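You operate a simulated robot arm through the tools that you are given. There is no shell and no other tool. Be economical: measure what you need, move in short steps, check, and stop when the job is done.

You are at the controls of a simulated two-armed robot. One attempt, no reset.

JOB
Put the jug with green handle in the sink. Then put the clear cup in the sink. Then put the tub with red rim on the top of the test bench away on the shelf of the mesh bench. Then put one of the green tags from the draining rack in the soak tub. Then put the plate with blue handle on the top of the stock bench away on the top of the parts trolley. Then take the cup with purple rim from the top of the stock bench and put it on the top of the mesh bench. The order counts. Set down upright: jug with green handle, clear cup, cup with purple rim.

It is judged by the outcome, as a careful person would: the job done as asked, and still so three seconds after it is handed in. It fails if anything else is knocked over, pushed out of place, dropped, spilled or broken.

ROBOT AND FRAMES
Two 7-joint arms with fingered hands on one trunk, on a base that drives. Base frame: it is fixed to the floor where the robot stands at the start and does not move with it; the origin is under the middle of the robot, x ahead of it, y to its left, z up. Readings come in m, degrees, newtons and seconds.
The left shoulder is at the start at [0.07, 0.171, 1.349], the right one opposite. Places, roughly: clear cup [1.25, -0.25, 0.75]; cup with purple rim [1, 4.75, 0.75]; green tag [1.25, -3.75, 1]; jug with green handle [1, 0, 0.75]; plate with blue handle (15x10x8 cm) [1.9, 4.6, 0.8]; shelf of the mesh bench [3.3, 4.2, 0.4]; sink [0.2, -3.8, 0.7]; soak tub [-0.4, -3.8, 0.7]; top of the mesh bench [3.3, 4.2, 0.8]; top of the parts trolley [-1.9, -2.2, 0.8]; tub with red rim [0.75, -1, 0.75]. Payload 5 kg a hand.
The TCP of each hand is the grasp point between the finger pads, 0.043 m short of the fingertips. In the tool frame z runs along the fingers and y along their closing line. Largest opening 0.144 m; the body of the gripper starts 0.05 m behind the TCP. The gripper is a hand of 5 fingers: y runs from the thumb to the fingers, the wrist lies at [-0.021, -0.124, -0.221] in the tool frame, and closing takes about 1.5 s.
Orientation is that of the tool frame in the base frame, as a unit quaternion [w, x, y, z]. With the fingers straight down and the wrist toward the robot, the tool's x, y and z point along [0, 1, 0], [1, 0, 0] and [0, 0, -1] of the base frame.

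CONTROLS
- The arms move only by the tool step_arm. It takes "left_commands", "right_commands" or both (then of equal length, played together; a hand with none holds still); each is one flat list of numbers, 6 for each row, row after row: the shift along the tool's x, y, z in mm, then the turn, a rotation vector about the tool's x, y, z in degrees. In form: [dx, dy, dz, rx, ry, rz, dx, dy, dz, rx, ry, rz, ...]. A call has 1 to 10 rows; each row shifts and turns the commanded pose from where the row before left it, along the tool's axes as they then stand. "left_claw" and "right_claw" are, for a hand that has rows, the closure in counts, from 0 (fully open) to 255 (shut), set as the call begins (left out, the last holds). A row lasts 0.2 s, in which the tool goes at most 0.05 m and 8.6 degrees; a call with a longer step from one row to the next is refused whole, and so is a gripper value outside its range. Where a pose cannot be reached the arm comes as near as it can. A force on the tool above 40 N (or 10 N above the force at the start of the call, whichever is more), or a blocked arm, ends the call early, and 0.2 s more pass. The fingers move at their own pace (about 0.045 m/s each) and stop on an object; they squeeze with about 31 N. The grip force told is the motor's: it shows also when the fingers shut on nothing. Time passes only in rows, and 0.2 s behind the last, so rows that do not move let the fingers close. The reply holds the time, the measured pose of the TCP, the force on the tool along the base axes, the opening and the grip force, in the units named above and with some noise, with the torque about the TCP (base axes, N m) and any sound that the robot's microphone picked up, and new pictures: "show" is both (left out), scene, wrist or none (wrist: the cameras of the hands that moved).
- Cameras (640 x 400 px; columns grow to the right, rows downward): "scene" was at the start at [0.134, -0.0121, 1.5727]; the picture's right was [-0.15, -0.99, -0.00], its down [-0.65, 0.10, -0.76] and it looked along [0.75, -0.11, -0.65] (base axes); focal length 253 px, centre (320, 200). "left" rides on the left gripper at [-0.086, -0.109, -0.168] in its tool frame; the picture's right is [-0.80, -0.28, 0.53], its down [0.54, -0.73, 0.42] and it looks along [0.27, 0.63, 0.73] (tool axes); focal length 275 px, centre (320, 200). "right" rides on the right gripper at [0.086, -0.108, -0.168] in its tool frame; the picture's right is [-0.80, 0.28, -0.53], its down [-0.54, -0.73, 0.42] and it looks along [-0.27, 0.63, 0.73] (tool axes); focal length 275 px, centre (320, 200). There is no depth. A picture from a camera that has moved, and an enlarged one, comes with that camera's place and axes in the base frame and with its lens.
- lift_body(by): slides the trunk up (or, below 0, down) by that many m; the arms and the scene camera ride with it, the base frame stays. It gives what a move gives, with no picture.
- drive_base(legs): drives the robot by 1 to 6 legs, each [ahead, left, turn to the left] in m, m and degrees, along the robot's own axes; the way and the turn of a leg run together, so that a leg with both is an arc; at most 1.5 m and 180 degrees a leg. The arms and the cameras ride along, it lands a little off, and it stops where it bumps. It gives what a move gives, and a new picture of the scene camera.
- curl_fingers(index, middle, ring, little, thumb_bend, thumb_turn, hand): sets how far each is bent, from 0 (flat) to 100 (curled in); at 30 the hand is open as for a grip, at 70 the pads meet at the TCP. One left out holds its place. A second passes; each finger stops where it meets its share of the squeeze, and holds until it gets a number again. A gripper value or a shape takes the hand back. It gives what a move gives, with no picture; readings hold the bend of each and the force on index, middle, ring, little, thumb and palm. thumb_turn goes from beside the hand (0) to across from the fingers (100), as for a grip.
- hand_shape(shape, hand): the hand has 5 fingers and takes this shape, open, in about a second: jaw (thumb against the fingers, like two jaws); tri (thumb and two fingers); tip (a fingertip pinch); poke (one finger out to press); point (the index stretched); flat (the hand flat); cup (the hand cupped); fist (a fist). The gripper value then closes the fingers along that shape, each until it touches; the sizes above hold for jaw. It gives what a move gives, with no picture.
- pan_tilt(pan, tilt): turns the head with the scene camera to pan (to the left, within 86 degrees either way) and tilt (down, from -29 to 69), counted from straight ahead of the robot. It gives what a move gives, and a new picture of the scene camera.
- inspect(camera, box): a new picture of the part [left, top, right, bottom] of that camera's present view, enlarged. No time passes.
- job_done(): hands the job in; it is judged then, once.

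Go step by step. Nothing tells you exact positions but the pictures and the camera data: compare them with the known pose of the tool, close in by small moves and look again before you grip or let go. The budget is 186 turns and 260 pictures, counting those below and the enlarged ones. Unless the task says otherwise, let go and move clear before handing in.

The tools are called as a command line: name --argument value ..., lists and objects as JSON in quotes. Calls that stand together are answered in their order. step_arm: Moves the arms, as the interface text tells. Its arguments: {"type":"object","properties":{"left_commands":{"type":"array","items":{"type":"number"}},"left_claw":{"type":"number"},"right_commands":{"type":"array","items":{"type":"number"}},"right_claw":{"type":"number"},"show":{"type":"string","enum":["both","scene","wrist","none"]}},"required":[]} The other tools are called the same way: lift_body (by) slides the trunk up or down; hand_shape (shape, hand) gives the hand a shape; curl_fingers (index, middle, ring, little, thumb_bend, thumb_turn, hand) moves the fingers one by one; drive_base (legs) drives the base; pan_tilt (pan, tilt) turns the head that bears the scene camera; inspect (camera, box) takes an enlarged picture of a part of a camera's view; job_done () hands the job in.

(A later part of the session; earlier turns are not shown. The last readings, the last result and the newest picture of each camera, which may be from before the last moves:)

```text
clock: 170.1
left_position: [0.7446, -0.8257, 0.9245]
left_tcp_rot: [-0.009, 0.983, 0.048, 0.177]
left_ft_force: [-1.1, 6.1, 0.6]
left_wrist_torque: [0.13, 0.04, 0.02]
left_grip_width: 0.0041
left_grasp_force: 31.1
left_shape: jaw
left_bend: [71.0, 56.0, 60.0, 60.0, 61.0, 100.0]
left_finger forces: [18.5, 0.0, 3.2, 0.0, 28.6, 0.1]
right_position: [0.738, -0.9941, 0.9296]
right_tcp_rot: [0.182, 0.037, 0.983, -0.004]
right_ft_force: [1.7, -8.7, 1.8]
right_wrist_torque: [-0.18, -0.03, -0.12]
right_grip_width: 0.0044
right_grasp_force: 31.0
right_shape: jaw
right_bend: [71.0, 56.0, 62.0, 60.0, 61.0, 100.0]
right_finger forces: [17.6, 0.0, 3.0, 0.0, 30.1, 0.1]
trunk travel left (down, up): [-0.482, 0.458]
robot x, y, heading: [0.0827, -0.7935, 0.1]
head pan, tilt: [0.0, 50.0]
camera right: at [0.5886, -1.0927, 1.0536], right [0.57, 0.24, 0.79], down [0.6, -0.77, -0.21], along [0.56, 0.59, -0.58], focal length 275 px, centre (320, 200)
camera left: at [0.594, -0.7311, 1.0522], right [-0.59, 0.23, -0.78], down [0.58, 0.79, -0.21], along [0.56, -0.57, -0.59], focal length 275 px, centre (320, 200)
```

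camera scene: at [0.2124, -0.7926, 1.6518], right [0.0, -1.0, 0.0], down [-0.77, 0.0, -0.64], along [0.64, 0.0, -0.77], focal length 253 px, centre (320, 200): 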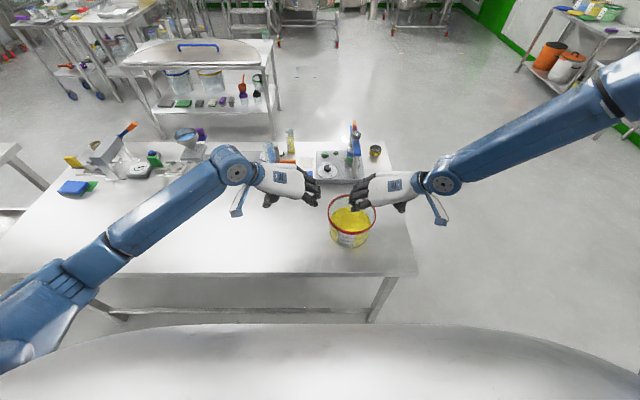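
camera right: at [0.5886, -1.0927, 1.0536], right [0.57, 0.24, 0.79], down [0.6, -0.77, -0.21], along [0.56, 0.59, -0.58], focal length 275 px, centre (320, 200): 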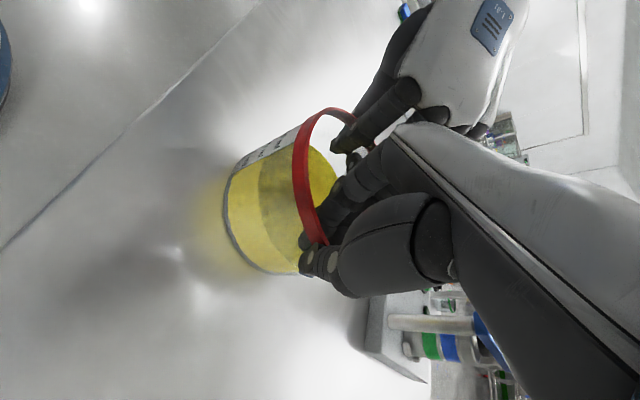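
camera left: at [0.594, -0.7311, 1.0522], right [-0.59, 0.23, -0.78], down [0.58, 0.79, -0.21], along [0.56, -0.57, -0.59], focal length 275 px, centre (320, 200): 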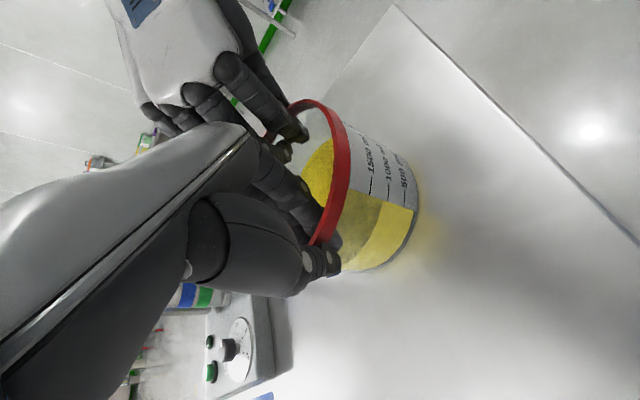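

Both hands pinch the wall symmetrically. I'll lift with the trunk.

lift_body --by 0.03

lift_body --by 0.05

inspect --camera "scene" --box '[240, 140, 440, 265]'

```text
clock: 170.8
left_position: [0.7441, -0.8261, 0.9541]
left_tcp_rot: [-0.01, 0.983, 0.048, 0.176]
left_ft_force: [0.4, 8.8, -3.8]
left_wrist_torque: [0.21, 0.07, 0.06]
left_grip_width: 0.0042
left_grasp_force: 30.8
left_shape: jaw
left_bend: [71.0, 56.0, 60.0, 60.0, 60.0, 100.0]
left_finger forces: [17.3, 0.0, 3.0, 0.0, 29.9, 0.0]
right_position: [0.7374, -0.9949, 0.9577]
right_tcp_rot: [0.181, 0.038, 0.983, -0.003]
right_ft_force: [0.2, -8.4, -3.4]
right_wrist_torque: [-0.2, 0.05, -0.12]
right_grip_width: 0.0039
right_grasp_force: 31.0
right_shape: jaw
right_bend: [71.0, 56.0, 62.0, 60.0, 61.0, 100.0]
right_finger forces: [16.5, 0.0, 3.2, 0.1, 30.2, 0.0]
trunk travel left (down, up): [-0.512, 0.428]
robot x, y, heading: [0.0835, -0.7927, 0.0]
head pan, tilt: [0.0, 50.0]
```

```text
clock: 171.8
left_position: [0.7442, -0.8256, 1.0032]
left_tcp_rot: [-0.009, 0.983, 0.048, 0.177]
left_ft_force: [-0.3, 9.2, -4.1]
left_wrist_torque: [0.25, 0.1, 0.04]
left_grip_width: 0.0044
left_grasp_force: 31.2
left_shape: jaw
left_bend: [71.0, 56.0, 60.0, 60.0, 60.0, 100.0]
left_finger forces: [17.0, 0.0, 3.0, 0.0, 30.2, 0.0]
right_position: [0.7381, -0.9923, 1.0089]
right_tcp_rot: [0.181, 0.038, 0.983, -0.002]
right_ft_force: [0.2, -8.7, -3.2]
right_wrist_torque: [-0.26, 0.1, -0.15]
right_grip_width: 0.0036
right_grasp_force: 30.8
right_shape: jaw
right_bend: [71.0, 56.0, 63.0, 60.0, 61.0, 100.0]
right_finger forces: [16.4, 0.0, 3.2, 0.0, 30.8, 0.0]
trunk travel left (down, up): [-0.562, 0.378]
robot x, y, heading: [0.0854, -0.7939, 0.1]
head pan, tilt: [0.0, 50.0]
```

```text
3.20 times, centred on (340, 202) of scene
camera zoom: at [0.2131, -0.7938, 1.6746], right [0.0, -1.0, 0.0], down [-0.77, 0.0, -0.64], along [0.64, 0.0, -0.77], focal length 809 px, centre (256, 192)
```

zoom: 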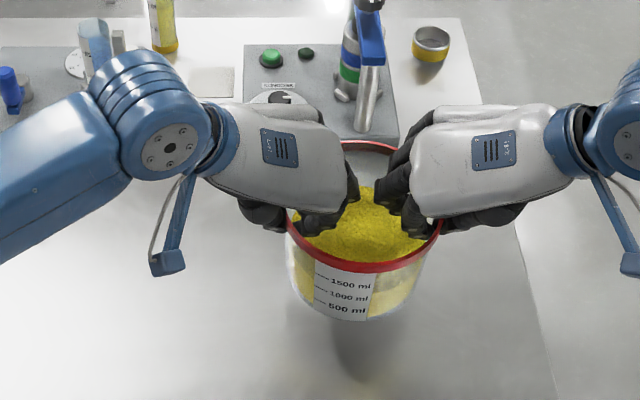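

The tub is up and level, about 0.75 kg. I'll back off, turn left and drive along the clear aisle at x≈−0.17 toward the far wall.

drive_base --legs '[[-0.25, 0, 0], [0, 0, 90], [1.2, 0, 0]]'

pan_tilt --pan -20 --tilt 25

```text
clock: 183.1
left_position: [-0.1633, 1.0726, 1.003]
left_tcp_rot: [-0.132, 0.656, 0.734, 0.117]
left_ft_force: [-10.5, -0.7, -2.5]
left_wrist_torque: [-0.09, 0.25, 0.06]
left_grip_width: 0.0044
left_grasp_force: 30.8
left_shape: jaw
left_bend: [71.0, 56.0, 60.0, 60.0, 60.0, 100.0]
left_finger forces: [16.8, 0.1, 3.2, 0.1, 29.9, 0.0]
right_position: [0.0058, 1.0688, 1.0098]
right_tcp_rot: [0.129, -0.674, 0.716, 0.128]
right_ft_force: [9.3, 0.1, -3.2]
right_wrist_torque: [-0.08, -0.23, -0.17]
right_grip_width: 0.004
right_grasp_force: 30.8
right_shape: jaw
right_bend: [71.0, 56.0, 63.0, 60.0, 61.0, 100.0]
right_finger forces: [16.2, 0.0, 3.2, 0.1, 30.6, 0.0]
trunk travel left (down, up): [-0.562, 0.378]
robot x, y, heading: [-0.185, 0.4116, 90.8]
head pan, tilt: [0.0, 50.0]
camera scene: at [-0.1859, 0.5411, 1.6748], right [1.0, 0.01, 0.0], down [0.01, -0.77, -0.64], along [-0.01, 0.64, -0.77], focal length 253 px, centre (320, 200)
```

scene: 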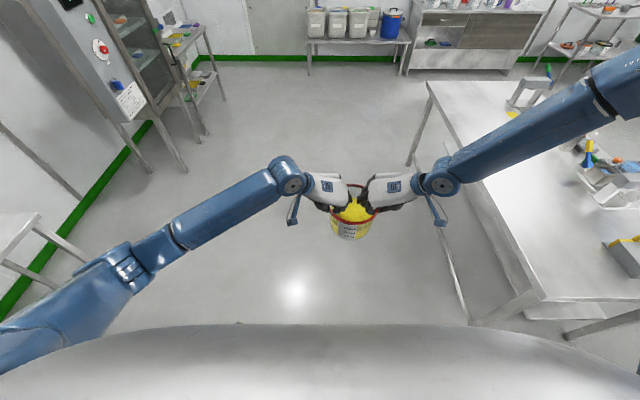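

```text
clock: 184.0
left_position: [-0.1624, 1.0723, 1.0044]
left_tcp_rot: [-0.132, 0.655, 0.735, 0.117]
left_ft_force: [-7.0, -0.3, -3.6]
left_wrist_torque: [-0.08, 0.18, 0.01]
left_grip_width: 0.0044
left_grasp_force: 31.3
left_shape: jaw
left_bend: [71.0, 56.0, 60.0, 60.0, 60.0, 100.0]
left_finger forces: [18.0, 0.0, 3.9, 0.0, 28.5, 0.0]
right_position: [0.005, 1.0705, 1.0086]
right_tcp_rot: [0.13, -0.673, 0.717, 0.127]
right_ft_force: [6.1, 0.0, -4.1]
right_wrist_torque: [-0.08, -0.16, -0.11]
right_grip_width: 0.0039
right_grasp_force: 30.7
right_shape: jaw
right_bend: [64.0, 56.0, 63.0, 60.0, 61.0, 100.0]
right_finger forces: [17.2, 0.0, 3.6, 0.0, 29.5, 0.1]
trunk travel left (down, up): [-0.562, 0.378]
robot x, y, heading: [-0.1854, 0.4141, 90.9]
head pan, tilt: [-20.0, 25.0]
camera scene: at [-0.1545, 0.552, 1.7121], right [0.94, -0.33, 0.0], down [-0.14, -0.4, -0.91], along [0.3, 0.86, -0.42], focal length 253 px, centre (320, 200)
```

scene: 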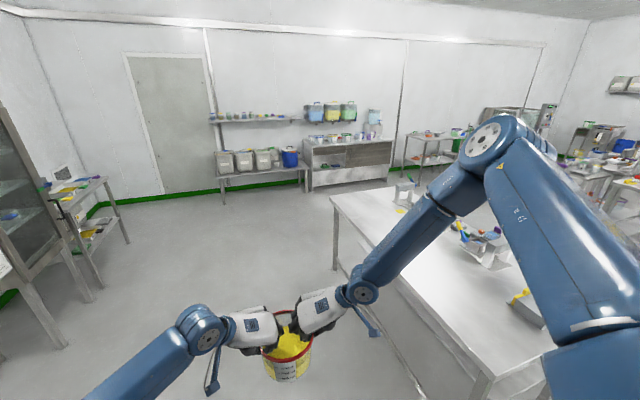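

The way is clear. I'll continue to y≈2.9, then strafe right toward the mesh bench.

drive_base --legs '[[1.5, 0, -0.9], [1.0, 0, 0], [0, -1.4, 0], [0, -0.9, 0]]'

pan_tilt --pan -35 --tilt 30

```text
clock: 207.2
left_position: [2.1691, 3.5383, 1.0045]
left_tcp_rot: [-0.13, 0.668, 0.723, 0.119]
left_ft_force: [-10.3, -0.7, -3.4]
left_wrist_torque: [-0.07, 0.24, 0.06]
left_grip_width: 0.004
left_grasp_force: 31.6
left_shape: jaw
left_bend: [71.0, 56.0, 60.0, 60.0, 60.0, 100.0]
left_finger forces: [17.0, 0.1, 3.4, 0.0, 30.2, 0.0]
right_position: [2.3361, 3.529, 1.0099]
right_tcp_rot: [0.132, -0.662, 0.727, 0.126]
right_ft_force: [9.7, -0.4, -2.9]
right_wrist_torque: [-0.07, -0.25, -0.15]
right_grip_width: 0.0037
right_grasp_force: 31.9
right_shape: jaw
right_bend: [65.0, 56.0, 63.0, 60.0, 60.0, 100.0]
right_finger forces: [16.4, 0.0, 3.5, 0.0, 30.7, 0.1]
trunk travel left (down, up): [-0.562, 0.378]
robot x, y, heading: [2.1257, 2.8786, 88.9]
head pan, tilt: [-20.0, 25.0]
camera scene: at [2.1587, 3.0174, 1.7122], right [0.93, -0.36, 0.0], down [-0.15, -0.4, -0.91], along [0.33, 0.85, -0.42], focal length 253 px, centre (320, 200)
```

scene: 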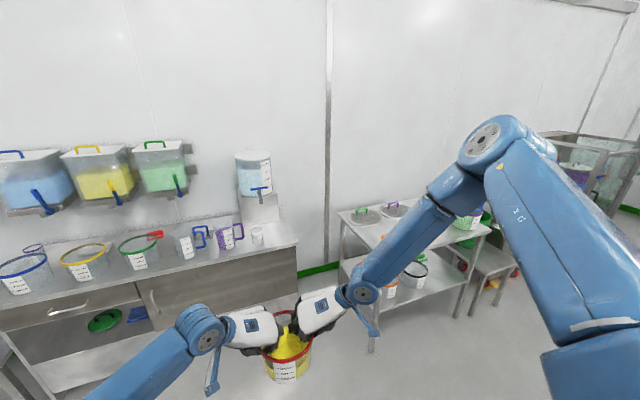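

```text
clock: 208.0
left_position: [2.1691, 3.5378, 1.0045]
left_tcp_rot: [-0.131, 0.668, 0.723, 0.118]
left_ft_force: [-5.5, -0.3, -3.2]
left_wrist_torque: [-0.11, 0.14, 0.01]
left_grip_width: 0.0039
left_grasp_force: 31.1
left_shape: jaw
left_bend: [71.0, 56.0, 60.0, 60.0, 60.0, 100.0]
left_finger forces: [18.8, 0.0, 4.1, 0.1, 28.2, 0.0]
right_position: [2.3365, 3.5286, 1.01]
right_tcp_rot: [0.132, -0.661, 0.728, 0.126]
right_ft_force: [5.9, 0.1, -3.2]
right_wrist_torque: [-0.06, -0.13, -0.11]
right_grip_width: 0.004
right_grasp_force: 31.0
right_shape: jaw
right_bend: [64.0, 56.0, 63.0, 60.0, 60.0, 100.0]
right_finger forces: [17.9, 0.0, 3.7, 0.0, 28.7, 0.0]
trunk travel left (down, up): [-0.562, 0.378]
robot x, y, heading: [2.1243, 2.8785, 88.6]
head pan, tilt: [-35.0, 30.0]
camera scene: at [2.18, 3.0046, 1.7043], right [0.81, -0.59, 0.0], down [-0.29, -0.4, -0.87], along [0.51, 0.7, -0.5], focal length 253 px, centre (320, 200)
```

scene: 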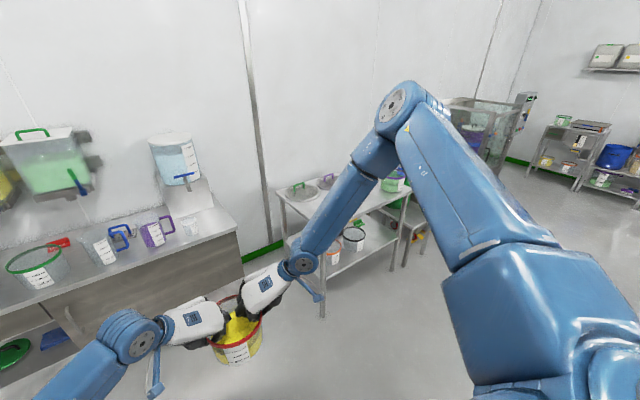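

I'll check the floor to the right before strafing further.

pan_tilt --pan -80 --tilt 35

```text
clock: 209.1
left_position: [2.1693, 3.5384, 1.0051]
left_tcp_rot: [-0.131, 0.668, 0.723, 0.119]
left_ft_force: [-6.1, 0.1, -4.2]
left_wrist_torque: [-0.11, 0.17, 0.06]
left_grip_width: 0.0039
left_grasp_force: 31.3
left_shape: jaw
left_bend: [71.0, 56.0, 60.0, 60.0, 60.0, 100.0]
left_finger forces: [17.8, 0.1, 3.5, 0.1, 29.2, 0.1]
right_position: [2.3372, 3.5311, 1.0094]
right_tcp_rot: [0.132, -0.661, 0.728, 0.126]
right_ft_force: [8.0, 0.0, -3.4]
right_wrist_torque: [-0.08, -0.17, -0.12]
right_grip_width: 0.0041
right_grasp_force: 30.5
right_shape: jaw
right_bend: [65.0, 56.0, 63.0, 60.0, 60.0, 100.0]
right_finger forces: [17.0, 0.0, 3.5, 0.0, 30.0, 0.0]
trunk travel left (down, up): [-0.562, 0.378]
robot x, y, heading: [2.1269, 2.8819, 88.7]
head pan, tilt: [-80.0, 35.0]
camera scene: at [2.2134, 2.9452, 1.6965], right [0.16, -0.99, 0.0], down [-0.57, -0.09, -0.82], along [0.81, 0.13, -0.57], focal length 253 px, centre (320, 200)
```

scene: 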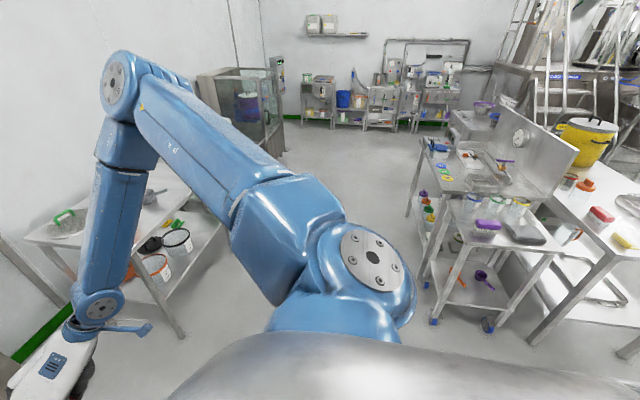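

Trolleys are at y<2.3, so there's room. I'll strafe right 1.2 m and look at the shelf.

drive_base --legs '[[0, -1.2, 1.3]]'

pan_tilt --pan -12 --tilt 42

```text
clock: 215.2
left_position: [3.3615, 3.5289, 1.0045]
left_tcp_rot: [-0.131, 0.66, 0.73, 0.117]
left_ft_force: [-9.2, -1.2, -3.5]
left_wrist_torque: [-0.1, 0.21, 0.03]
left_grip_width: 0.004
left_grasp_force: 30.9
left_shape: jaw
left_bend: [71.0, 56.0, 60.0, 60.0, 60.0, 100.0]
left_finger forces: [17.3, 0.0, 3.5, 0.0, 29.9, 0.0]
right_position: [3.5293, 3.5248, 1.0106]
right_tcp_rot: [0.131, -0.67, 0.72, 0.126]
right_ft_force: [8.7, -0.1, -3.1]
right_wrist_torque: [-0.02, -0.26, -0.12]
right_grip_width: 0.0036
right_grasp_force: 30.9
right_shape: jaw
right_bend: [65.0, 56.0, 63.0, 60.0, 60.0, 100.0]
right_finger forces: [16.5, 0.0, 3.6, 0.0, 30.6, 0.0]
trunk travel left (down, up): [-0.562, 0.378]
robot x, y, heading: [3.3327, 2.8719, 90.3]
head pan, tilt: [-80.0, 35.0]
camera scene: at [3.4187, 2.9376, 1.6965], right [0.18, -0.98, 0.0], down [-0.56, -0.1, -0.82], along [0.81, 0.14, -0.57], focal length 253 px, centre (320, 200)
```

scene: 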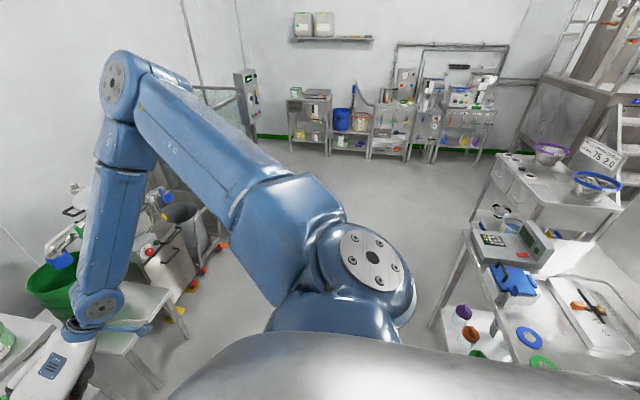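

```text
clock: 216.6
left_position: [3.3617, 3.5295, 1.0054]
left_tcp_rot: [-0.132, 0.66, 0.731, 0.117]
left_ft_force: [-6.1, -0.3, -3.5]
left_wrist_torque: [-0.1, 0.14, -0.01]
left_grip_width: 0.004
left_grasp_force: 30.5
left_shape: jaw
left_bend: [71.0, 56.0, 60.0, 60.0, 60.0, 100.0]
left_finger forces: [18.5, 0.1, 3.9, 0.0, 28.6, 0.0]
right_position: [3.5298, 3.5241, 1.0091]
right_tcp_rot: [0.13, -0.67, 0.72, 0.128]
right_ft_force: [6.9, 0.2, -2.9]
right_wrist_torque: [-0.06, -0.14, -0.11]
right_grip_width: 0.0038
right_grasp_force: 31.1
right_shape: jaw
right_bend: [65.0, 56.0, 63.0, 60.0, 60.0, 100.0]
right_finger forces: [17.6, 0.1, 3.6, 0.1, 29.1, 0.0]
trunk travel left (down, up): [-0.562, 0.378]
robot x, y, heading: [3.3308, 2.8695, 90.3]
head pan, tilt: [-12.0, 42.0]
camera scene: at [3.35, 3.0039, 1.686], right [0.98, -0.21, 0.0], down [-0.14, -0.66, -0.74], along [0.15, 0.73, -0.67], focal length 253 px, centre (320, 200)
```

scene: 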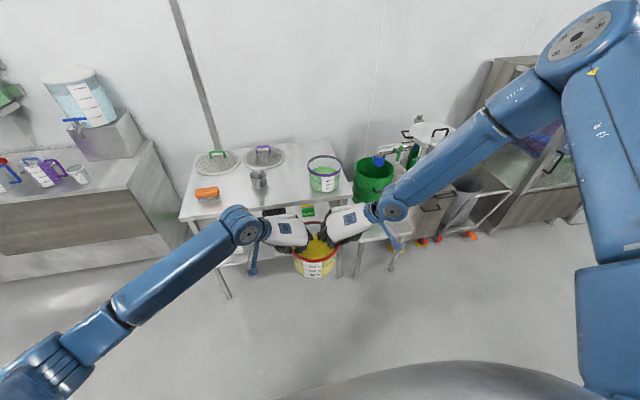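

The bench is directly ahead. I'll lower the trunk in front of it to see the shelf and align.

lift_body --by -0.36

pan_tilt --pan -5 --tilt 38

inspect --camera "scene" --box '[200, 120, 440, 270]'

```text
clock: 220.1
left_position: [3.3606, 3.5301, 0.6455]
left_tcp_rot: [-0.132, 0.66, 0.731, 0.117]
left_ft_force: [-7.6, -0.9, -3.5]
left_wrist_torque: [-0.11, 0.17, 0.05]
left_grip_width: 0.0043
left_grasp_force: 31.0
left_shape: jaw
left_bend: [71.0, 56.0, 60.0, 60.0, 60.0, 100.0]
left_finger forces: [17.7, 0.0, 3.4, 0.1, 29.5, 0.0]
right_position: [3.5301, 3.5229, 0.6495]
right_tcp_rot: [0.131, -0.67, 0.72, 0.127]
right_ft_force: [7.3, 0.6, -3.4]
right_wrist_torque: [-0.06, -0.18, -0.11]
right_grip_width: 0.0037
right_grasp_force: 31.4
right_shape: jaw
right_bend: [65.0, 56.0, 63.0, 60.0, 60.0, 100.0]
right_finger forces: [16.9, 0.1, 3.7, 0.1, 30.2, 0.1]
trunk travel left (down, up): [-0.202, 0.738]
robot x, y, heading: [3.3354, 2.8685, 90.0]
head pan, tilt: [-12.0, 42.0]
```

```text
clock: 220.8
left_position: [3.3613, 3.5293, 0.6443]
left_tcp_rot: [-0.131, 0.66, 0.731, 0.117]
left_ft_force: [-8.9, 0.3, -2.9]
left_wrist_torque: [-0.11, 0.15, 0.03]
left_grip_width: 0.004
left_grasp_force: 31.2
left_shape: jaw
left_bend: [71.0, 56.0, 60.0, 60.0, 60.0, 100.0]
left_finger forces: [17.6, 0.1, 3.5, 0.1, 29.5, 0.0]
right_position: [3.5293, 3.5246, 0.6495]
right_tcp_rot: [0.131, -0.67, 0.72, 0.127]
right_ft_force: [8.5, 0.6, -4.1]
right_wrist_torque: [-0.05, -0.22, -0.13]
right_grip_width: 0.0036
right_grasp_force: 30.9
right_shape: jaw
right_bend: [65.0, 56.0, 63.0, 60.0, 60.0, 100.0]
right_finger forces: [16.9, 0.0, 3.6, 0.1, 30.2, 0.1]
trunk travel left (down, up): [-0.202, 0.738]
robot x, y, heading: [3.331, 2.8713, 90.0]
head pan, tilt: [-5.0, 38.0]
camera scene: at [3.3399, 3.0078, 1.3319], right [1.0, -0.08, 0.0], down [-0.05, -0.61, -0.79], along [0.07, 0.78, -0.62], focal length 253 px, centre (320, 200)
```

scene: 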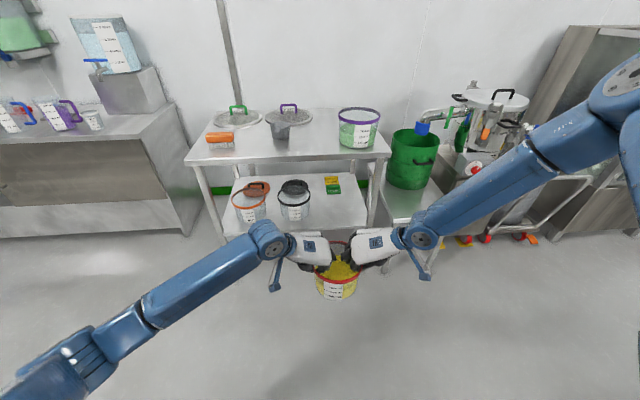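

```text
2.67 times, centred on (320, 195) of scene
camera zoom: at [3.3399, 3.0078, 1.3319], right [1.0, -0.08, 0.0], down [-0.05, -0.61, -0.79], along [0.07, 0.78, -0.62], focal length 674 px, centre (320, 213)
```

zoom: 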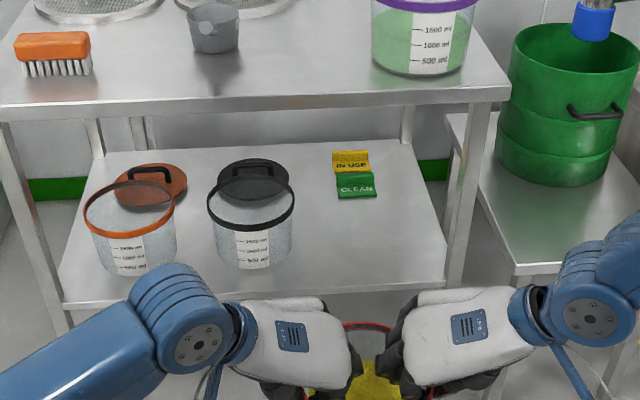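

The shelf has free space between the black-rimmed tub and the right leg, with its front edge at y≈3.94. I'll lower to just above shelf height, then drive in carefully.

lift_body --by -0.075

drive_base --legs '[[0.33, -0.035, 0]]'

inspect --camera "right" --box '[0, 0, 640, 400]'

inspect --camera "left" --box '[0, 0, 640, 400]'

```text
clock: 221.9
left_position: [3.3611, 3.5288, 0.5695]
left_tcp_rot: [-0.132, 0.659, 0.731, 0.117]
left_ft_force: [-8.2, -0.7, -3.4]
left_wrist_torque: [-0.08, 0.2, 0.04]
left_grip_width: 0.0038
left_grasp_force: 31.2
left_shape: jaw
left_bend: [71.0, 56.0, 60.0, 60.0, 60.0, 100.0]
left_finger forces: [17.5, 0.0, 3.4, 0.0, 29.6, 0.0]
right_position: [3.5296, 3.5241, 0.5756]
right_tcp_rot: [0.131, -0.67, 0.72, 0.127]
right_ft_force: [8.2, -0.2, -2.8]
right_wrist_torque: [-0.02, -0.23, -0.09]
right_grip_width: 0.004
right_grasp_force: 30.5
right_shape: jaw
right_bend: [65.0, 56.0, 63.0, 60.0, 60.0, 100.0]
right_finger forces: [16.7, 0.1, 3.6, 0.0, 30.3, 0.0]
trunk travel left (down, up): [-0.127, 0.813]
robot x, y, heading: [3.3311, 2.869, 90.3]
head pan, tilt: [-5.0, 38.0]
```

```text
clock: 224.1
left_position: [3.3958, 3.8557, 0.5689]
left_tcp_rot: [-0.132, 0.66, 0.731, 0.117]
left_ft_force: [-7.8, -0.2, -3.9]
left_wrist_torque: [-0.11, 0.2, 0.01]
left_grip_width: 0.0039
left_grasp_force: 31.1
left_shape: jaw
left_bend: [71.0, 56.0, 60.0, 60.0, 60.0, 100.0]
left_finger forces: [17.5, 0.0, 3.7, 0.0, 29.6, 0.0]
right_position: [3.563, 3.8491, 0.5734]
right_tcp_rot: [0.13, -0.67, 0.72, 0.127]
right_ft_force: [8.3, 0.3, -4.2]
right_wrist_torque: [-0.06, -0.2, -0.12]
right_grip_width: 0.004
right_grasp_force: 31.0
right_shape: jaw
right_bend: [65.0, 56.0, 63.0, 60.0, 60.0, 100.0]
right_finger forces: [16.9, 0.0, 3.8, 0.0, 30.0, 0.0]
trunk travel left (down, up): [-0.127, 0.813]
robot x, y, heading: [3.3659, 3.1941, 90.2]
head pan, tilt: [-5.0, 38.0]
camera scene: at [3.3737, 3.3335, 1.2568], right [1.0, -0.08, 0.0], down [-0.05, -0.61, -0.79], along [0.07, 0.78, -0.62], focal length 253 px, centre (320, 200)
```

scene: 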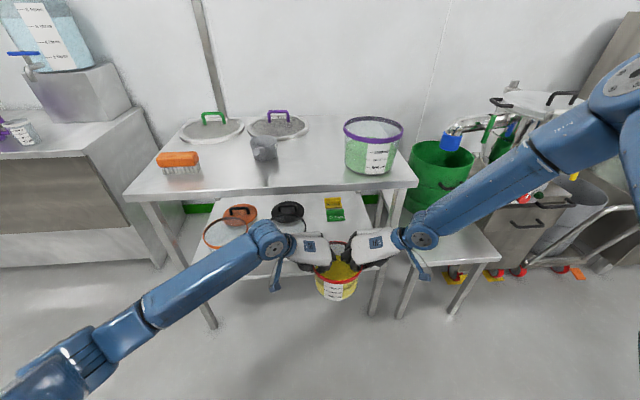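

```text
1.00 times, centred on (320, 200) of right (not enlarged: the box is as wide or as high as the picture)
camera zoom: at [3.6613, 3.7018, 0.6978], right [-0.24, 0.57, 0.79], down [0.77, 0.6, -0.21], along [-0.59, 0.56, -0.58], focal length 275 px, centre (320, 200)
```

zoom: 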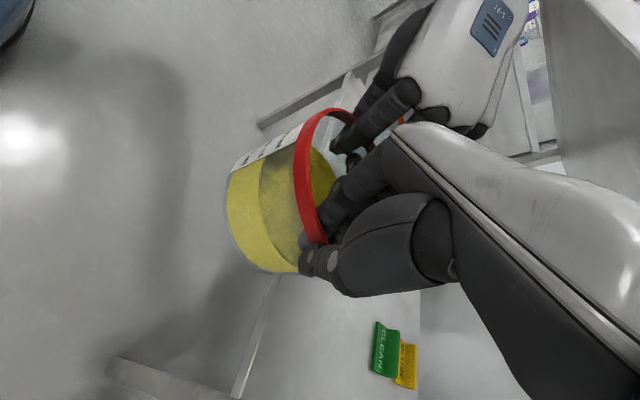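

```text
1.00 times, centred on (320, 200) of left (not enlarged: the box is as wide or as high as the picture)
camera zoom: at [3.301, 3.7062, 0.6963], right [-0.23, -0.59, -0.78], down [-0.79, 0.58, -0.21], along [0.57, 0.57, -0.6], focal length 275 px, centre (320, 200)
```

zoom: 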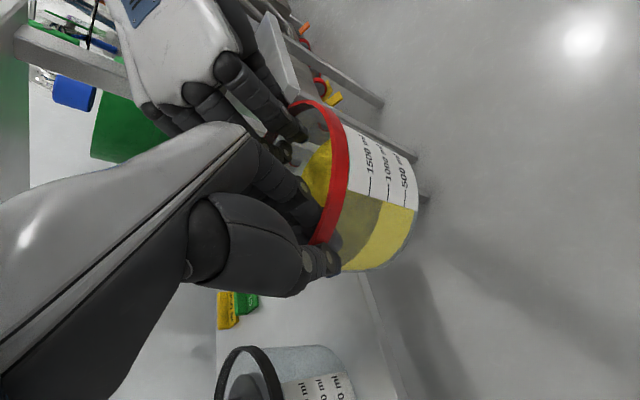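

Shelf edge ≈ y 3.957, z 0.39; top edge y≈3.93. I'll drive in 0.11 m so the tub centre sits about 3 cm inside the edge.

drive_base --legs '[[0.11, 0, 0]]'

inspect --camera "right" --box '[150, 80, 450, 400]'

inspect --camera "scene" --box '[240, 160, 440, 310]'

```text
clock: 225.2
left_position: [3.3936, 3.9647, 0.5663]
left_tcp_rot: [-0.131, 0.66, 0.73, 0.116]
left_ft_force: [-6.1, -0.2, -4.2]
left_wrist_torque: [-0.12, 0.09, -0.05]
left_grip_width: 0.0042
left_grasp_force: 31.1
left_shape: jaw
left_bend: [71.0, 56.0, 60.0, 60.0, 60.0, 100.0]
left_finger forces: [18.8, 0.0, 4.3, 0.0, 28.1, 0.0]
right_position: [3.5624, 3.9608, 0.5724]
right_tcp_rot: [0.13, -0.67, 0.72, 0.127]
right_ft_force: [5.7, 0.6, -3.4]
right_wrist_torque: [-0.12, -0.09, -0.09]
right_grip_width: 0.0039
right_grasp_force: 31.3
right_shape: jaw
right_bend: [64.0, 56.0, 63.0, 60.0, 60.0, 100.0]
right_finger forces: [18.1, 0.1, 3.9, 0.0, 28.5, 0.0]
trunk travel left (down, up): [-0.127, 0.813]
robot x, y, heading: [3.3692, 3.3051, 90.3]
head pan, tilt: [-5.0, 38.0]
camera scene: at [3.3731, 3.4439, 1.2567], right [1.0, -0.08, 0.0], down [-0.05, -0.62, -0.79], along [0.07, 0.78, -0.62], focal length 253 px, centre (320, 200)
```

scene: 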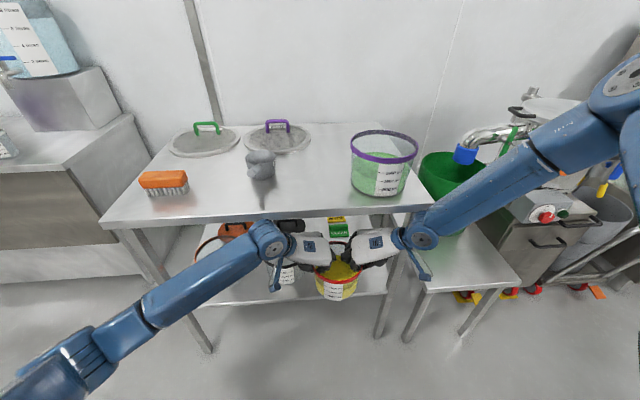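

```text
1.25 times, centred on (300, 240) of right
camera zoom: at [3.6607, 3.8121, 0.6975], right [-0.24, 0.57, 0.78], down [0.77, 0.6, -0.21], along [-0.59, 0.55, -0.58], focal length 344 px, centre (345, 150)
```

zoom: 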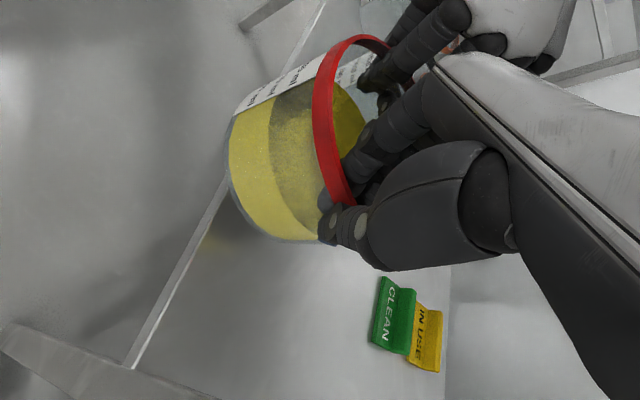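

```text
2.67 times, centred on (340, 235) of scene
camera zoom: at [3.3731, 3.4439, 1.2567], right [1.0, -0.08, 0.0], down [-0.05, -0.62, -0.79], along [0.07, 0.78, -0.62], focal length 674 px, centre (267, 107)
```

zoom: 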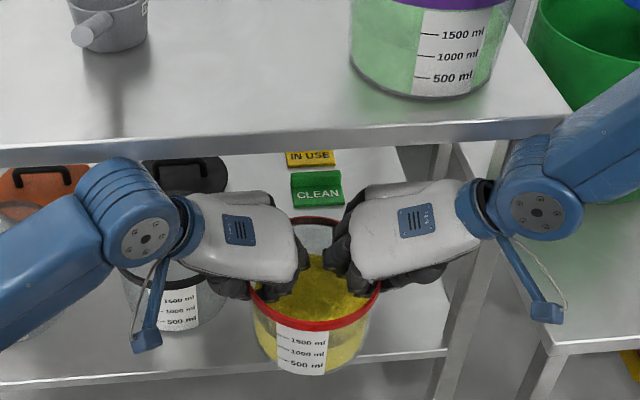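

The tub is about 2.5 cm inside the edge and nothing is touching. I'll lower onto the shelf.

lift_body --by -0.03

lift_body --by -0.008

```text
clock: 226.0
left_position: [3.3946, 3.9636, 0.5395]
left_tcp_rot: [-0.132, 0.659, 0.731, 0.117]
left_ft_force: [-1.8, -1.0, -3.5]
left_wrist_torque: [-0.1, 0.04, -0.04]
left_grip_width: 0.0041
left_grasp_force: 30.8
left_shape: jaw
left_bend: [71.0, 56.0, 60.0, 60.0, 60.0, 100.0]
left_finger forces: [19.9, 0.1, 4.7, 0.1, 27.3, 0.0]
right_position: [3.5617, 3.9581, 0.5441]
right_tcp_rot: [0.13, -0.669, 0.721, 0.126]
right_ft_force: [3.3, 0.2, -3.3]
right_wrist_torque: [-0.03, -0.03, -0.06]
right_grip_width: 0.0038
right_grasp_force: 31.2
right_shape: jaw
right_bend: [64.0, 56.0, 62.0, 60.0, 61.0, 100.0]
right_finger forces: [18.9, 0.0, 4.1, 0.0, 27.5, 0.0]
trunk travel left (down, up): [-0.097, 0.843]
robot x, y, heading: [3.3644, 3.3071, 90.3]
head pan, tilt: [-5.0, 38.0]
```

```text
clock: 226.6
left_position: [3.3946, 3.9636, 0.532]
left_tcp_rot: [-0.132, 0.66, 0.731, 0.116]
left_ft_force: [-3.3, -1.1, -2.8]
left_wrist_torque: [-0.07, 0.06, -0.04]
left_grip_width: 0.0041
left_grasp_force: 31.3
left_shape: jaw
left_bend: [71.0, 56.0, 60.0, 60.0, 60.0, 100.0]
left_finger forces: [19.7, 0.0, 4.6, 0.0, 27.5, 0.0]
right_position: [3.5636, 3.9587, 0.5362]
right_tcp_rot: [0.131, -0.67, 0.72, 0.126]
right_ft_force: [4.3, 0.4, -3.4]
right_wrist_torque: [-0.05, -0.05, -0.1]
right_grip_width: 0.0038
right_grasp_force: 30.8
right_shape: jaw
right_bend: [64.0, 56.0, 62.0, 60.0, 61.0, 100.0]
right_finger forces: [18.9, 0.0, 3.9, 0.0, 27.9, 0.0]
trunk travel left (down, up): [-0.089, 0.851]
robot x, y, heading: [3.3637, 3.3087, 90.3]
head pan, tilt: [-5.0, 38.0]
```

I'll nudge in another 1.5 cm for more support before contact.

drive_base --legs '[[0.015, 0, 0]]'

lift_body --by -0.005

lift_body --by -0.004

```text
clock: 227.3
left_position: [3.393, 3.9803, 0.5299]
left_tcp_rot: [-0.132, 0.659, 0.731, 0.118]
left_ft_force: [-4.3, 0.5, -3.9]
left_wrist_torque: [-0.12, 0.05, -0.02]
left_grip_width: 0.0044
left_grasp_force: 30.9
left_shape: jaw
left_bend: [71.0, 56.0, 60.0, 60.0, 60.0, 100.0]
left_finger forces: [20.0, 0.0, 3.8, 0.0, 27.4, 0.1]
right_position: [3.5622, 3.9746, 0.535]
right_tcp_rot: [0.131, -0.669, 0.72, 0.126]
right_ft_force: [3.8, 0.7, -3.7]
right_wrist_torque: [-0.11, -0.08, 0.0]
right_grip_width: 0.0041
right_grasp_force: 31.0
right_shape: jaw
right_bend: [64.0, 56.0, 63.0, 60.0, 61.0, 100.0]
right_finger forces: [18.1, 0.0, 4.5, 0.0, 28.1, 0.1]
trunk travel left (down, up): [-0.089, 0.851]
robot x, y, heading: [3.3635, 3.3174, 90.3]
head pan, tilt: [-5.0, 38.0]
camera scene: at [3.373, 3.4583, 1.2187], right [1.0, -0.08, 0.0], down [-0.05, -0.61, -0.79], along [0.07, 0.78, -0.62], focal length 253 px, centre (320, 200)
```

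scene: 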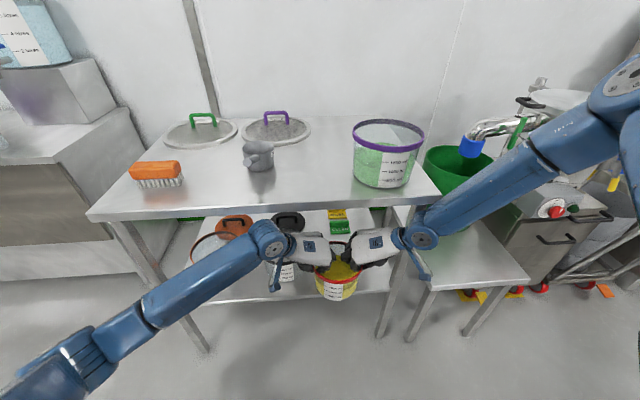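

```text
clock: 227.9
left_position: [3.3936, 3.9782, 0.525]
left_tcp_rot: [-0.132, 0.66, 0.73, 0.118]
left_ft_force: [-0.8, -0.1, -2.1]
left_wrist_torque: [0.01, 0.0, -0.05]
left_grip_width: 0.0042
left_grasp_force: 30.7
left_shape: jaw
left_bend: [65.0, 56.0, 60.0, 60.0, 60.0, 100.0]
left_finger forces: [20.6, 0.0, 4.6, 0.1, 26.7, 0.0]
right_position: [3.5624, 3.9745, 0.5303]
right_tcp_rot: [0.131, -0.67, 0.72, 0.127]
right_ft_force: [2.4, 0.6, -3.1]
right_wrist_torque: [0.06, -0.08, 0.0]
right_grip_width: 0.0037
right_grasp_force: 30.6
right_shape: jaw
right_bend: [64.0, 56.0, 62.0, 60.0, 61.0, 100.0]
right_finger forces: [19.0, 0.1, 4.7, 0.0, 27.0, 0.0]
trunk travel left (down, up): [-0.084, 0.856]
robot x, y, heading: [3.3667, 3.3189, 90.0]
head pan, tilt: [-5.0, 38.0]
```

```text
clock: 228.4
left_position: [3.3938, 3.979, 0.5253]
left_tcp_rot: [-0.133, 0.659, 0.731, 0.118]
left_ft_force: [-4.7, -2.0, 8.1]
left_wrist_torque: [0.15, 0.02, 0.0]
left_grip_width: 0.0043
left_grasp_force: 30.8
left_shape: jaw
left_bend: [65.0, 56.0, 60.0, 60.0, 60.0, 100.0]
left_finger forces: [20.1, 0.1, 4.5, 0.1, 29.7, 0.0]
right_position: [3.5626, 3.974, 0.5304]
right_tcp_rot: [0.131, -0.669, 0.72, 0.129]
right_ft_force: [6.8, -0.8, 11.4]
right_wrist_torque: [0.14, -0.07, -0.08]
right_grip_width: 0.0039
right_grasp_force: 31.4
right_shape: jaw
right_bend: [65.0, 56.0, 62.0, 60.0, 61.0, 100.0]
right_finger forces: [19.2, 0.0, 4.6, 0.0, 30.7, 0.1]
trunk travel left (down, up): [-0.08, 0.86]
robot x, y, heading: [3.3674, 3.3198, 90.4]
head pan, tilt: [-5.0, 38.0]
```

It's resting on the shelf. I'll open both hands partway and rise slightly.

step_arm --left_commands '[0, 0, 0, 0, 0, 0, 0, 0, 0, 0, 0, 0, 0, 0, 0, 0, 0, 0, 0, 0, 0, 0, 0, 0]' --right_commands '[0, 0, 0, 0, 0, 0, 0, 0, 0, 0, 0, 0, 0, 0, 0, 0, 0, 0, 0, 0, 0, 0, 0, 0]' --left_claw 150 --right_claw 150 --show "wrist"

```text
clock: 229.4
left_position: [3.3937, 3.9783, 0.5229]
left_tcp_rot: [-0.132, 0.66, 0.73, 0.117]
left_ft_force: [0.8, 0.7, -1.0]
left_wrist_torque: [-0.01, 0.0, 0.0]
left_grip_width: 0.0589
left_grasp_force: 0.0
left_shape: jaw
left_bend: [74.0, 49.0, 46.0, 43.0, 72.0, 100.0]
left_finger forces: [0.0, 0.0, 0.1, 0.1, 0.0, 0.1]
right_position: [3.5629, 3.9751, 0.528]
right_tcp_rot: [0.131, -0.67, 0.72, 0.127]
right_ft_force: [-0.3, -0.1, 0.0]
right_wrist_torque: [-0.02, 0.0, 0.0]
right_grip_width: 0.059
right_grasp_force: 0.0
right_shape: jaw
right_bend: [74.0, 49.0, 46.0, 43.0, 72.0, 100.0]
right_finger forces: [0.0, 0.1, 0.0, 0.0, 0.0, 0.1]
trunk travel left (down, up): [-0.08, 0.86]
robot x, y, heading: [3.367, 3.3168, 90.1]
head pan, tilt: [-5.0, 38.0]
camera right: at [3.6606, 3.8263, 0.6514], right [-0.24, 0.57, 0.79], down [0.77, 0.6, -0.21], along [-0.59, 0.56, -0.58], focal length 275 px, centre (320, 200)
camera left: at [3.2999, 3.8303, 0.6499], right [-0.23, -0.59, -0.78], down [-0.79, 0.58, -0.21], along [0.57, 0.57, -0.6], focal length 275 px, centre (320, 200)
```

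right: 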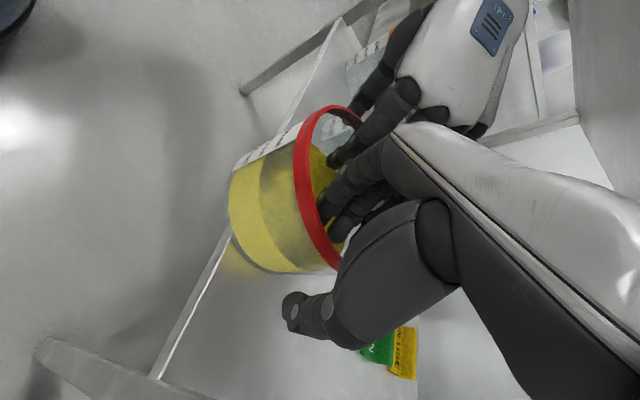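
left: 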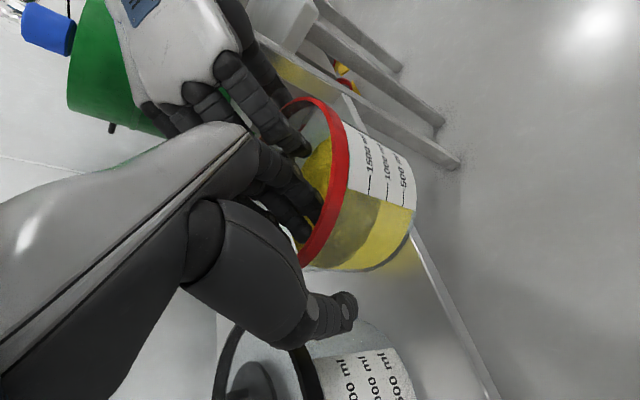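

The tub stands free. I'll lift and back out in alternating small steps so the hands clear both the rim and the bench top.

lift_body --by 0.033

drive_base --legs '[[-0.025, 0, 0]]'

lift_body --by 0.045

drive_base --legs '[[-0.3, 0, 0]]'

```text
clock: 230.2
left_position: [3.3927, 3.9762, 0.556]
left_tcp_rot: [-0.133, 0.659, 0.731, 0.118]
left_ft_force: [0.0, 0.5, -0.2]
left_wrist_torque: [0.0, -0.02, 0.0]
left_grip_width: 0.0588
left_grasp_force: 0.0
left_shape: jaw
left_bend: [74.0, 49.0, 46.0, 43.0, 72.0, 100.0]
left_finger forces: [0.0, 0.0, 0.1, 0.0, 0.1, 0.0]
right_position: [3.5637, 3.9682, 0.559]
right_tcp_rot: [0.129, -0.67, 0.72, 0.125]
right_ft_force: [0.0, -0.2, 0.7]
right_wrist_torque: [0.0, 0.0, 0.03]
right_grip_width: 0.0591
right_grasp_force: 0.0
right_shape: jaw
right_bend: [74.0, 49.0, 46.0, 43.0, 72.0, 100.0]
right_finger forces: [0.0, 0.1, 0.0, 0.0, 0.1, 0.1]
trunk travel left (down, up): [-0.113, 0.827]
robot x, y, heading: [3.3678, 3.3186, 90.3]
head pan, tilt: [-5.0, 38.0]
```

```text
clock: 231.0
left_position: [3.3933, 3.9538, 0.5561]
left_tcp_rot: [-0.133, 0.659, 0.731, 0.118]
left_ft_force: [0.2, -0.2, 0.9]
left_wrist_torque: [0.04, 0.01, 0.01]
left_grip_width: 0.0588
left_grasp_force: 0.1
left_shape: jaw
left_bend: [74.0, 49.0, 46.0, 43.0, 72.0, 100.0]
left_finger forces: [0.1, 0.1, 0.0, 0.0, 0.0, 0.0]
right_position: [3.5612, 3.9497, 0.5615]
right_tcp_rot: [0.132, -0.67, 0.719, 0.128]
right_ft_force: [-0.6, 0.1, 0.5]
right_wrist_torque: [0.0, -0.01, 0.0]
right_grip_width: 0.0589
right_grasp_force: 0.1
right_shape: jaw
right_bend: [74.0, 49.0, 46.0, 43.0, 72.0, 100.0]
right_finger forces: [0.1, 0.1, 0.0, 0.1, 0.1, 0.1]
trunk travel left (down, up): [-0.113, 0.827]
robot x, y, heading: [3.3604, 3.2953, 90.2]
head pan, tilt: [-5.0, 38.0]
camera scene: at [3.3729, 3.4308, 1.2432], right [1.0, -0.08, 0.0], down [-0.05, -0.61, -0.79], along [0.07, 0.79, -0.61], focal length 253 px, centre (320, 200)
```

scene: 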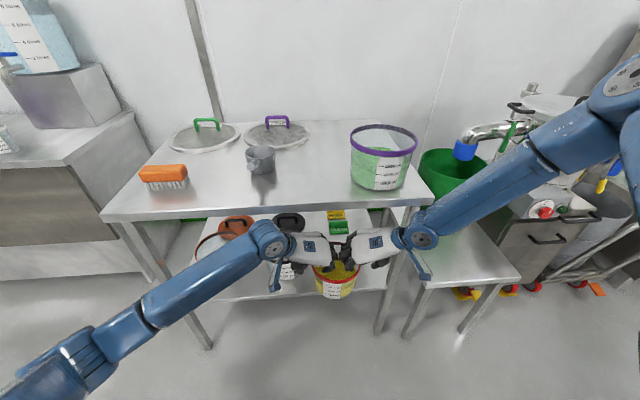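

```text
clock: 231.8
left_position: [3.394, 3.9541, 0.6007]
left_tcp_rot: [-0.132, 0.66, 0.731, 0.117]
left_ft_force: [0.4, 0.9, -0.3]
left_wrist_torque: [-0.02, 0.0, 0.0]
left_grip_width: 0.0591
left_grasp_force: 0.1
left_shape: jaw
left_bend: [74.0, 49.0, 46.0, 43.0, 72.0, 100.0]
left_finger forces: [0.0, 0.1, 0.1, 0.0, 0.0, 0.1]
right_position: [3.5629, 3.9503, 0.605]
right_tcp_rot: [0.132, -0.669, 0.72, 0.127]
right_ft_force: [0.3, 0.3, 0.2]
right_wrist_torque: [0.0, -0.01, -0.01]
right_grip_width: 0.0588
right_grasp_force: 0.1
right_shape: jaw
right_bend: [74.0, 49.0, 46.0, 43.0, 72.0, 100.0]
right_finger forces: [0.0, 0.0, 0.0, 0.0, 0.0, 0.1]
trunk travel left (down, up): [-0.158, 0.782]
robot x, y, heading: [3.37, 3.2957, 90.1]
head pan, tilt: [-5.0, 38.0]
```

```text
clock: 233.9
left_position: [3.3945, 3.6547, 0.6011]
left_tcp_rot: [-0.133, 0.659, 0.731, 0.117]
left_ft_force: [0.5, 0.2, 1.2]
left_wrist_torque: [0.04, 0.02, 0.01]
left_grip_width: 0.0586
left_grasp_force: 0.1
left_shape: jaw
left_bend: [74.0, 49.0, 46.0, 43.0, 72.0, 100.0]
left_finger forces: [0.1, 0.1, 0.1, 0.0, 0.1, 0.0]
right_position: [3.5629, 3.6499, 0.6068]
right_tcp_rot: [0.132, -0.669, 0.72, 0.129]
right_ft_force: [0.0, -0.5, 0.2]
right_wrist_torque: [0.05, 0.02, -0.02]
right_grip_width: 0.0591
right_grasp_force: 0.1
right_shape: jaw
right_bend: [74.0, 49.0, 46.0, 43.0, 72.0, 100.0]
right_finger forces: [0.0, 0.0, 0.0, 0.0, 0.0, 0.1]
trunk travel left (down, up): [-0.158, 0.782]
robot x, y, heading: [3.3671, 2.995, 90.4]
head pan, tilt: [-5.0, 38.0]
camera scene: at [3.3742, 3.1316, 1.2881], right [1.0, -0.08, 0.0], down [-0.05, -0.61, -0.79], along [0.07, 0.79, -0.62], focal length 253 px, centre (320, 200)
```

scene: 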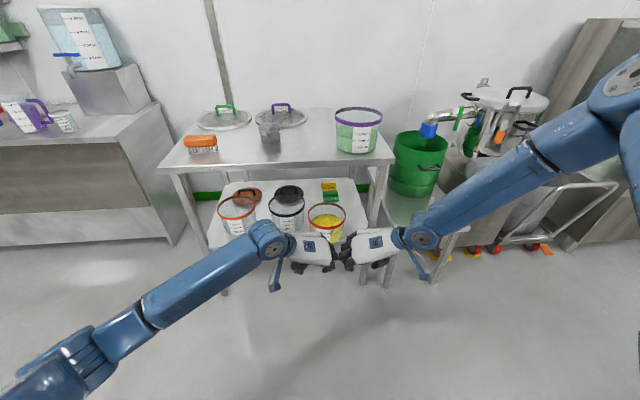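

The tub rests on the shelf but overhangs the front by about 4 cm. I'll push it in with the left fist; first I close the left hand and tuck the right one up and back.

step_arm --left_commands '[0, 0, 0, 0, 0, 0, 0, 0, 0, 0, 0, 0, 0, 0, 0, 0, 0, 0, 0, 0, 0, 0, 0, 0, 0, 0, 0, 0, 0, 0, 0, 0, 0, 0, 0, 0, 0, 0, 0, 0, 0, 0, 0, 0, 0, 0, 0, 0]' --right_commands '[12, -8, -38, 0, 0, 0, 12, -8, -38, 0, 0, 0, 12, -8, -38, 0, 0, 0, 12, -8, -38, 0, 0, 0, 12, -8, -38, 0, 0, 0, 12, -8, -38, 0, 0, 0, 12, -8, -38, 0, 0, 0, 12, -8, -38, 0, 0, 0]' --left_claw 255 --show "none"

drive_base --legs '[[0, -0.085, 0]]'

lift_body --by -0.105

inspect --camera "scene" --box '[200, 120, 440, 270]'

```text
clock: 235.7
left_position: [3.395, 3.6538, 0.602]
left_tcp_rot: [-0.133, 0.659, 0.731, 0.116]
left_ft_force: [-0.3, 0.7, 1.0]
left_wrist_torque: [-0.01, 0.04, -0.04]
left_grip_width: 0.0001
left_grasp_force: 30.6
left_shape: jaw
left_bend: [70.0, 70.0, 70.0, 70.0, 59.0, 100.0]
left_finger forces: [0.1, 0.0, 0.1, 0.1, 0.0, 0.0]
right_position: [3.6203, 3.4589, 0.8561]
right_tcp_rot: [0.13, -0.671, 0.719, 0.127]
right_ft_force: [0.0, -0.3, 0.1]
right_wrist_torque: [0.01, -0.04, 0.02]
right_grip_width: 0.0591
right_grasp_force: 0.1
right_shape: jaw
right_bend: [74.0, 49.0, 46.0, 43.0, 72.0, 100.0]
right_finger forces: [0.1, 0.0, 0.0, 0.0, 0.0, 0.1]
right hand out of reach, approached as far as the arm can: row 8
trunk travel left (down, up): [-0.158, 0.782]
robot x, y, heading: [3.3665, 2.9977, 90.4]
head pan, tilt: [-5.0, 38.0]
```

```text
clock: 236.8
left_position: [3.4807, 3.6556, 0.6006]
left_tcp_rot: [-0.133, 0.659, 0.731, 0.117]
left_ft_force: [-0.4, 0.7, -0.4]
left_wrist_torque: [-0.01, 0.03, 0.0]
left_grip_width: 0.0
left_grasp_force: 31.1
left_shape: jaw
left_bend: [70.0, 70.0, 70.0, 70.0, 59.0, 100.0]
left_finger forces: [0.0, 0.1, 0.0, 0.0, 0.0, 0.0]
right_position: [3.7054, 3.461, 0.8548]
right_tcp_rot: [0.129, -0.671, 0.719, 0.127]
right_ft_force: [0.6, 0.6, -1.1]
right_wrist_torque: [0.02, 0.06, 0.02]
right_grip_width: 0.0587
right_grasp_force: 0.1
right_shape: jaw
right_bend: [74.0, 49.0, 46.0, 43.0, 72.0, 100.0]
right_finger forces: [0.1, 0.0, 0.0, 0.1, 0.1, 0.0]
trunk travel left (down, up): [-0.158, 0.782]
robot x, y, heading: [3.4493, 2.9963, 90.2]
head pan, tilt: [-5.0, 38.0]
camera scene: at [3.4604, 3.133, 1.288], right [1.0, -0.08, 0.0], down [-0.05, -0.61, -0.79], along [0.06, 0.79, -0.62], focal length 253 px, centre (320, 200)
```

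scene: 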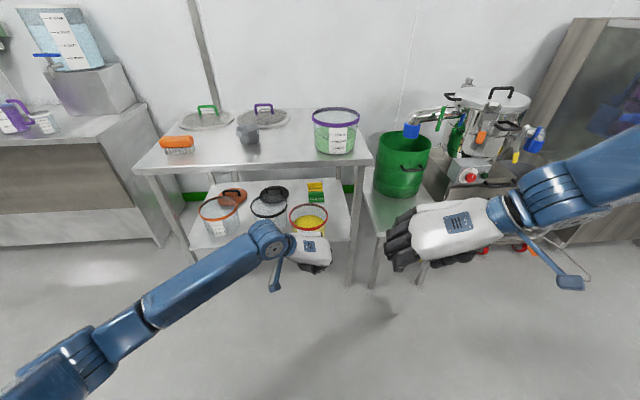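

```text
clock: 238.2
left_position: [3.4787, 3.656, 0.496]
left_tcp_rot: [-0.133, 0.659, 0.731, 0.117]
left_ft_force: [0.1, -1.6, -0.1]
left_wrist_torque: [-0.02, -0.01, 0.02]
left_grip_width: 0.0002
left_grasp_force: 30.6
left_shape: jaw
left_bend: [70.0, 70.0, 70.0, 70.0, 59.0, 100.0]
left_finger forces: [0.0, 0.0, 0.0, 0.1, 0.0, 0.1]
right_position: [3.7049, 3.4599, 0.7517]
right_tcp_rot: [0.129, -0.67, 0.719, 0.128]
right_ft_force: [-0.9, -0.1, 0.2]
right_wrist_torque: [0.06, 0.01, -0.02]
right_grip_width: 0.059
right_grasp_force: 0.1
right_shape: jaw
right_bend: [74.0, 49.0, 46.0, 43.0, 72.0, 100.0]
right_finger forces: [0.0, 0.1, 0.1, 0.0, 0.1, 0.1]
trunk travel left (down, up): [-0.053, 0.887]
robot x, y, heading: [3.4507, 2.9907, 90.2]
head pan, tilt: [-5.0, 38.0]
```

```text
2.67 times, centred on (320, 195) of scene
camera zoom: at [3.4589, 3.1326, 1.1831], right [1.0, -0.08, 0.0], down [-0.05, -0.61, -0.79], along [0.06, 0.79, -0.62], focal length 674 px, centre (320, 213)
```

zoom: 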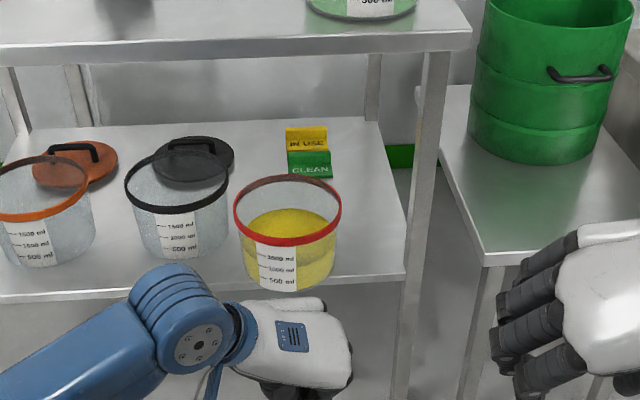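

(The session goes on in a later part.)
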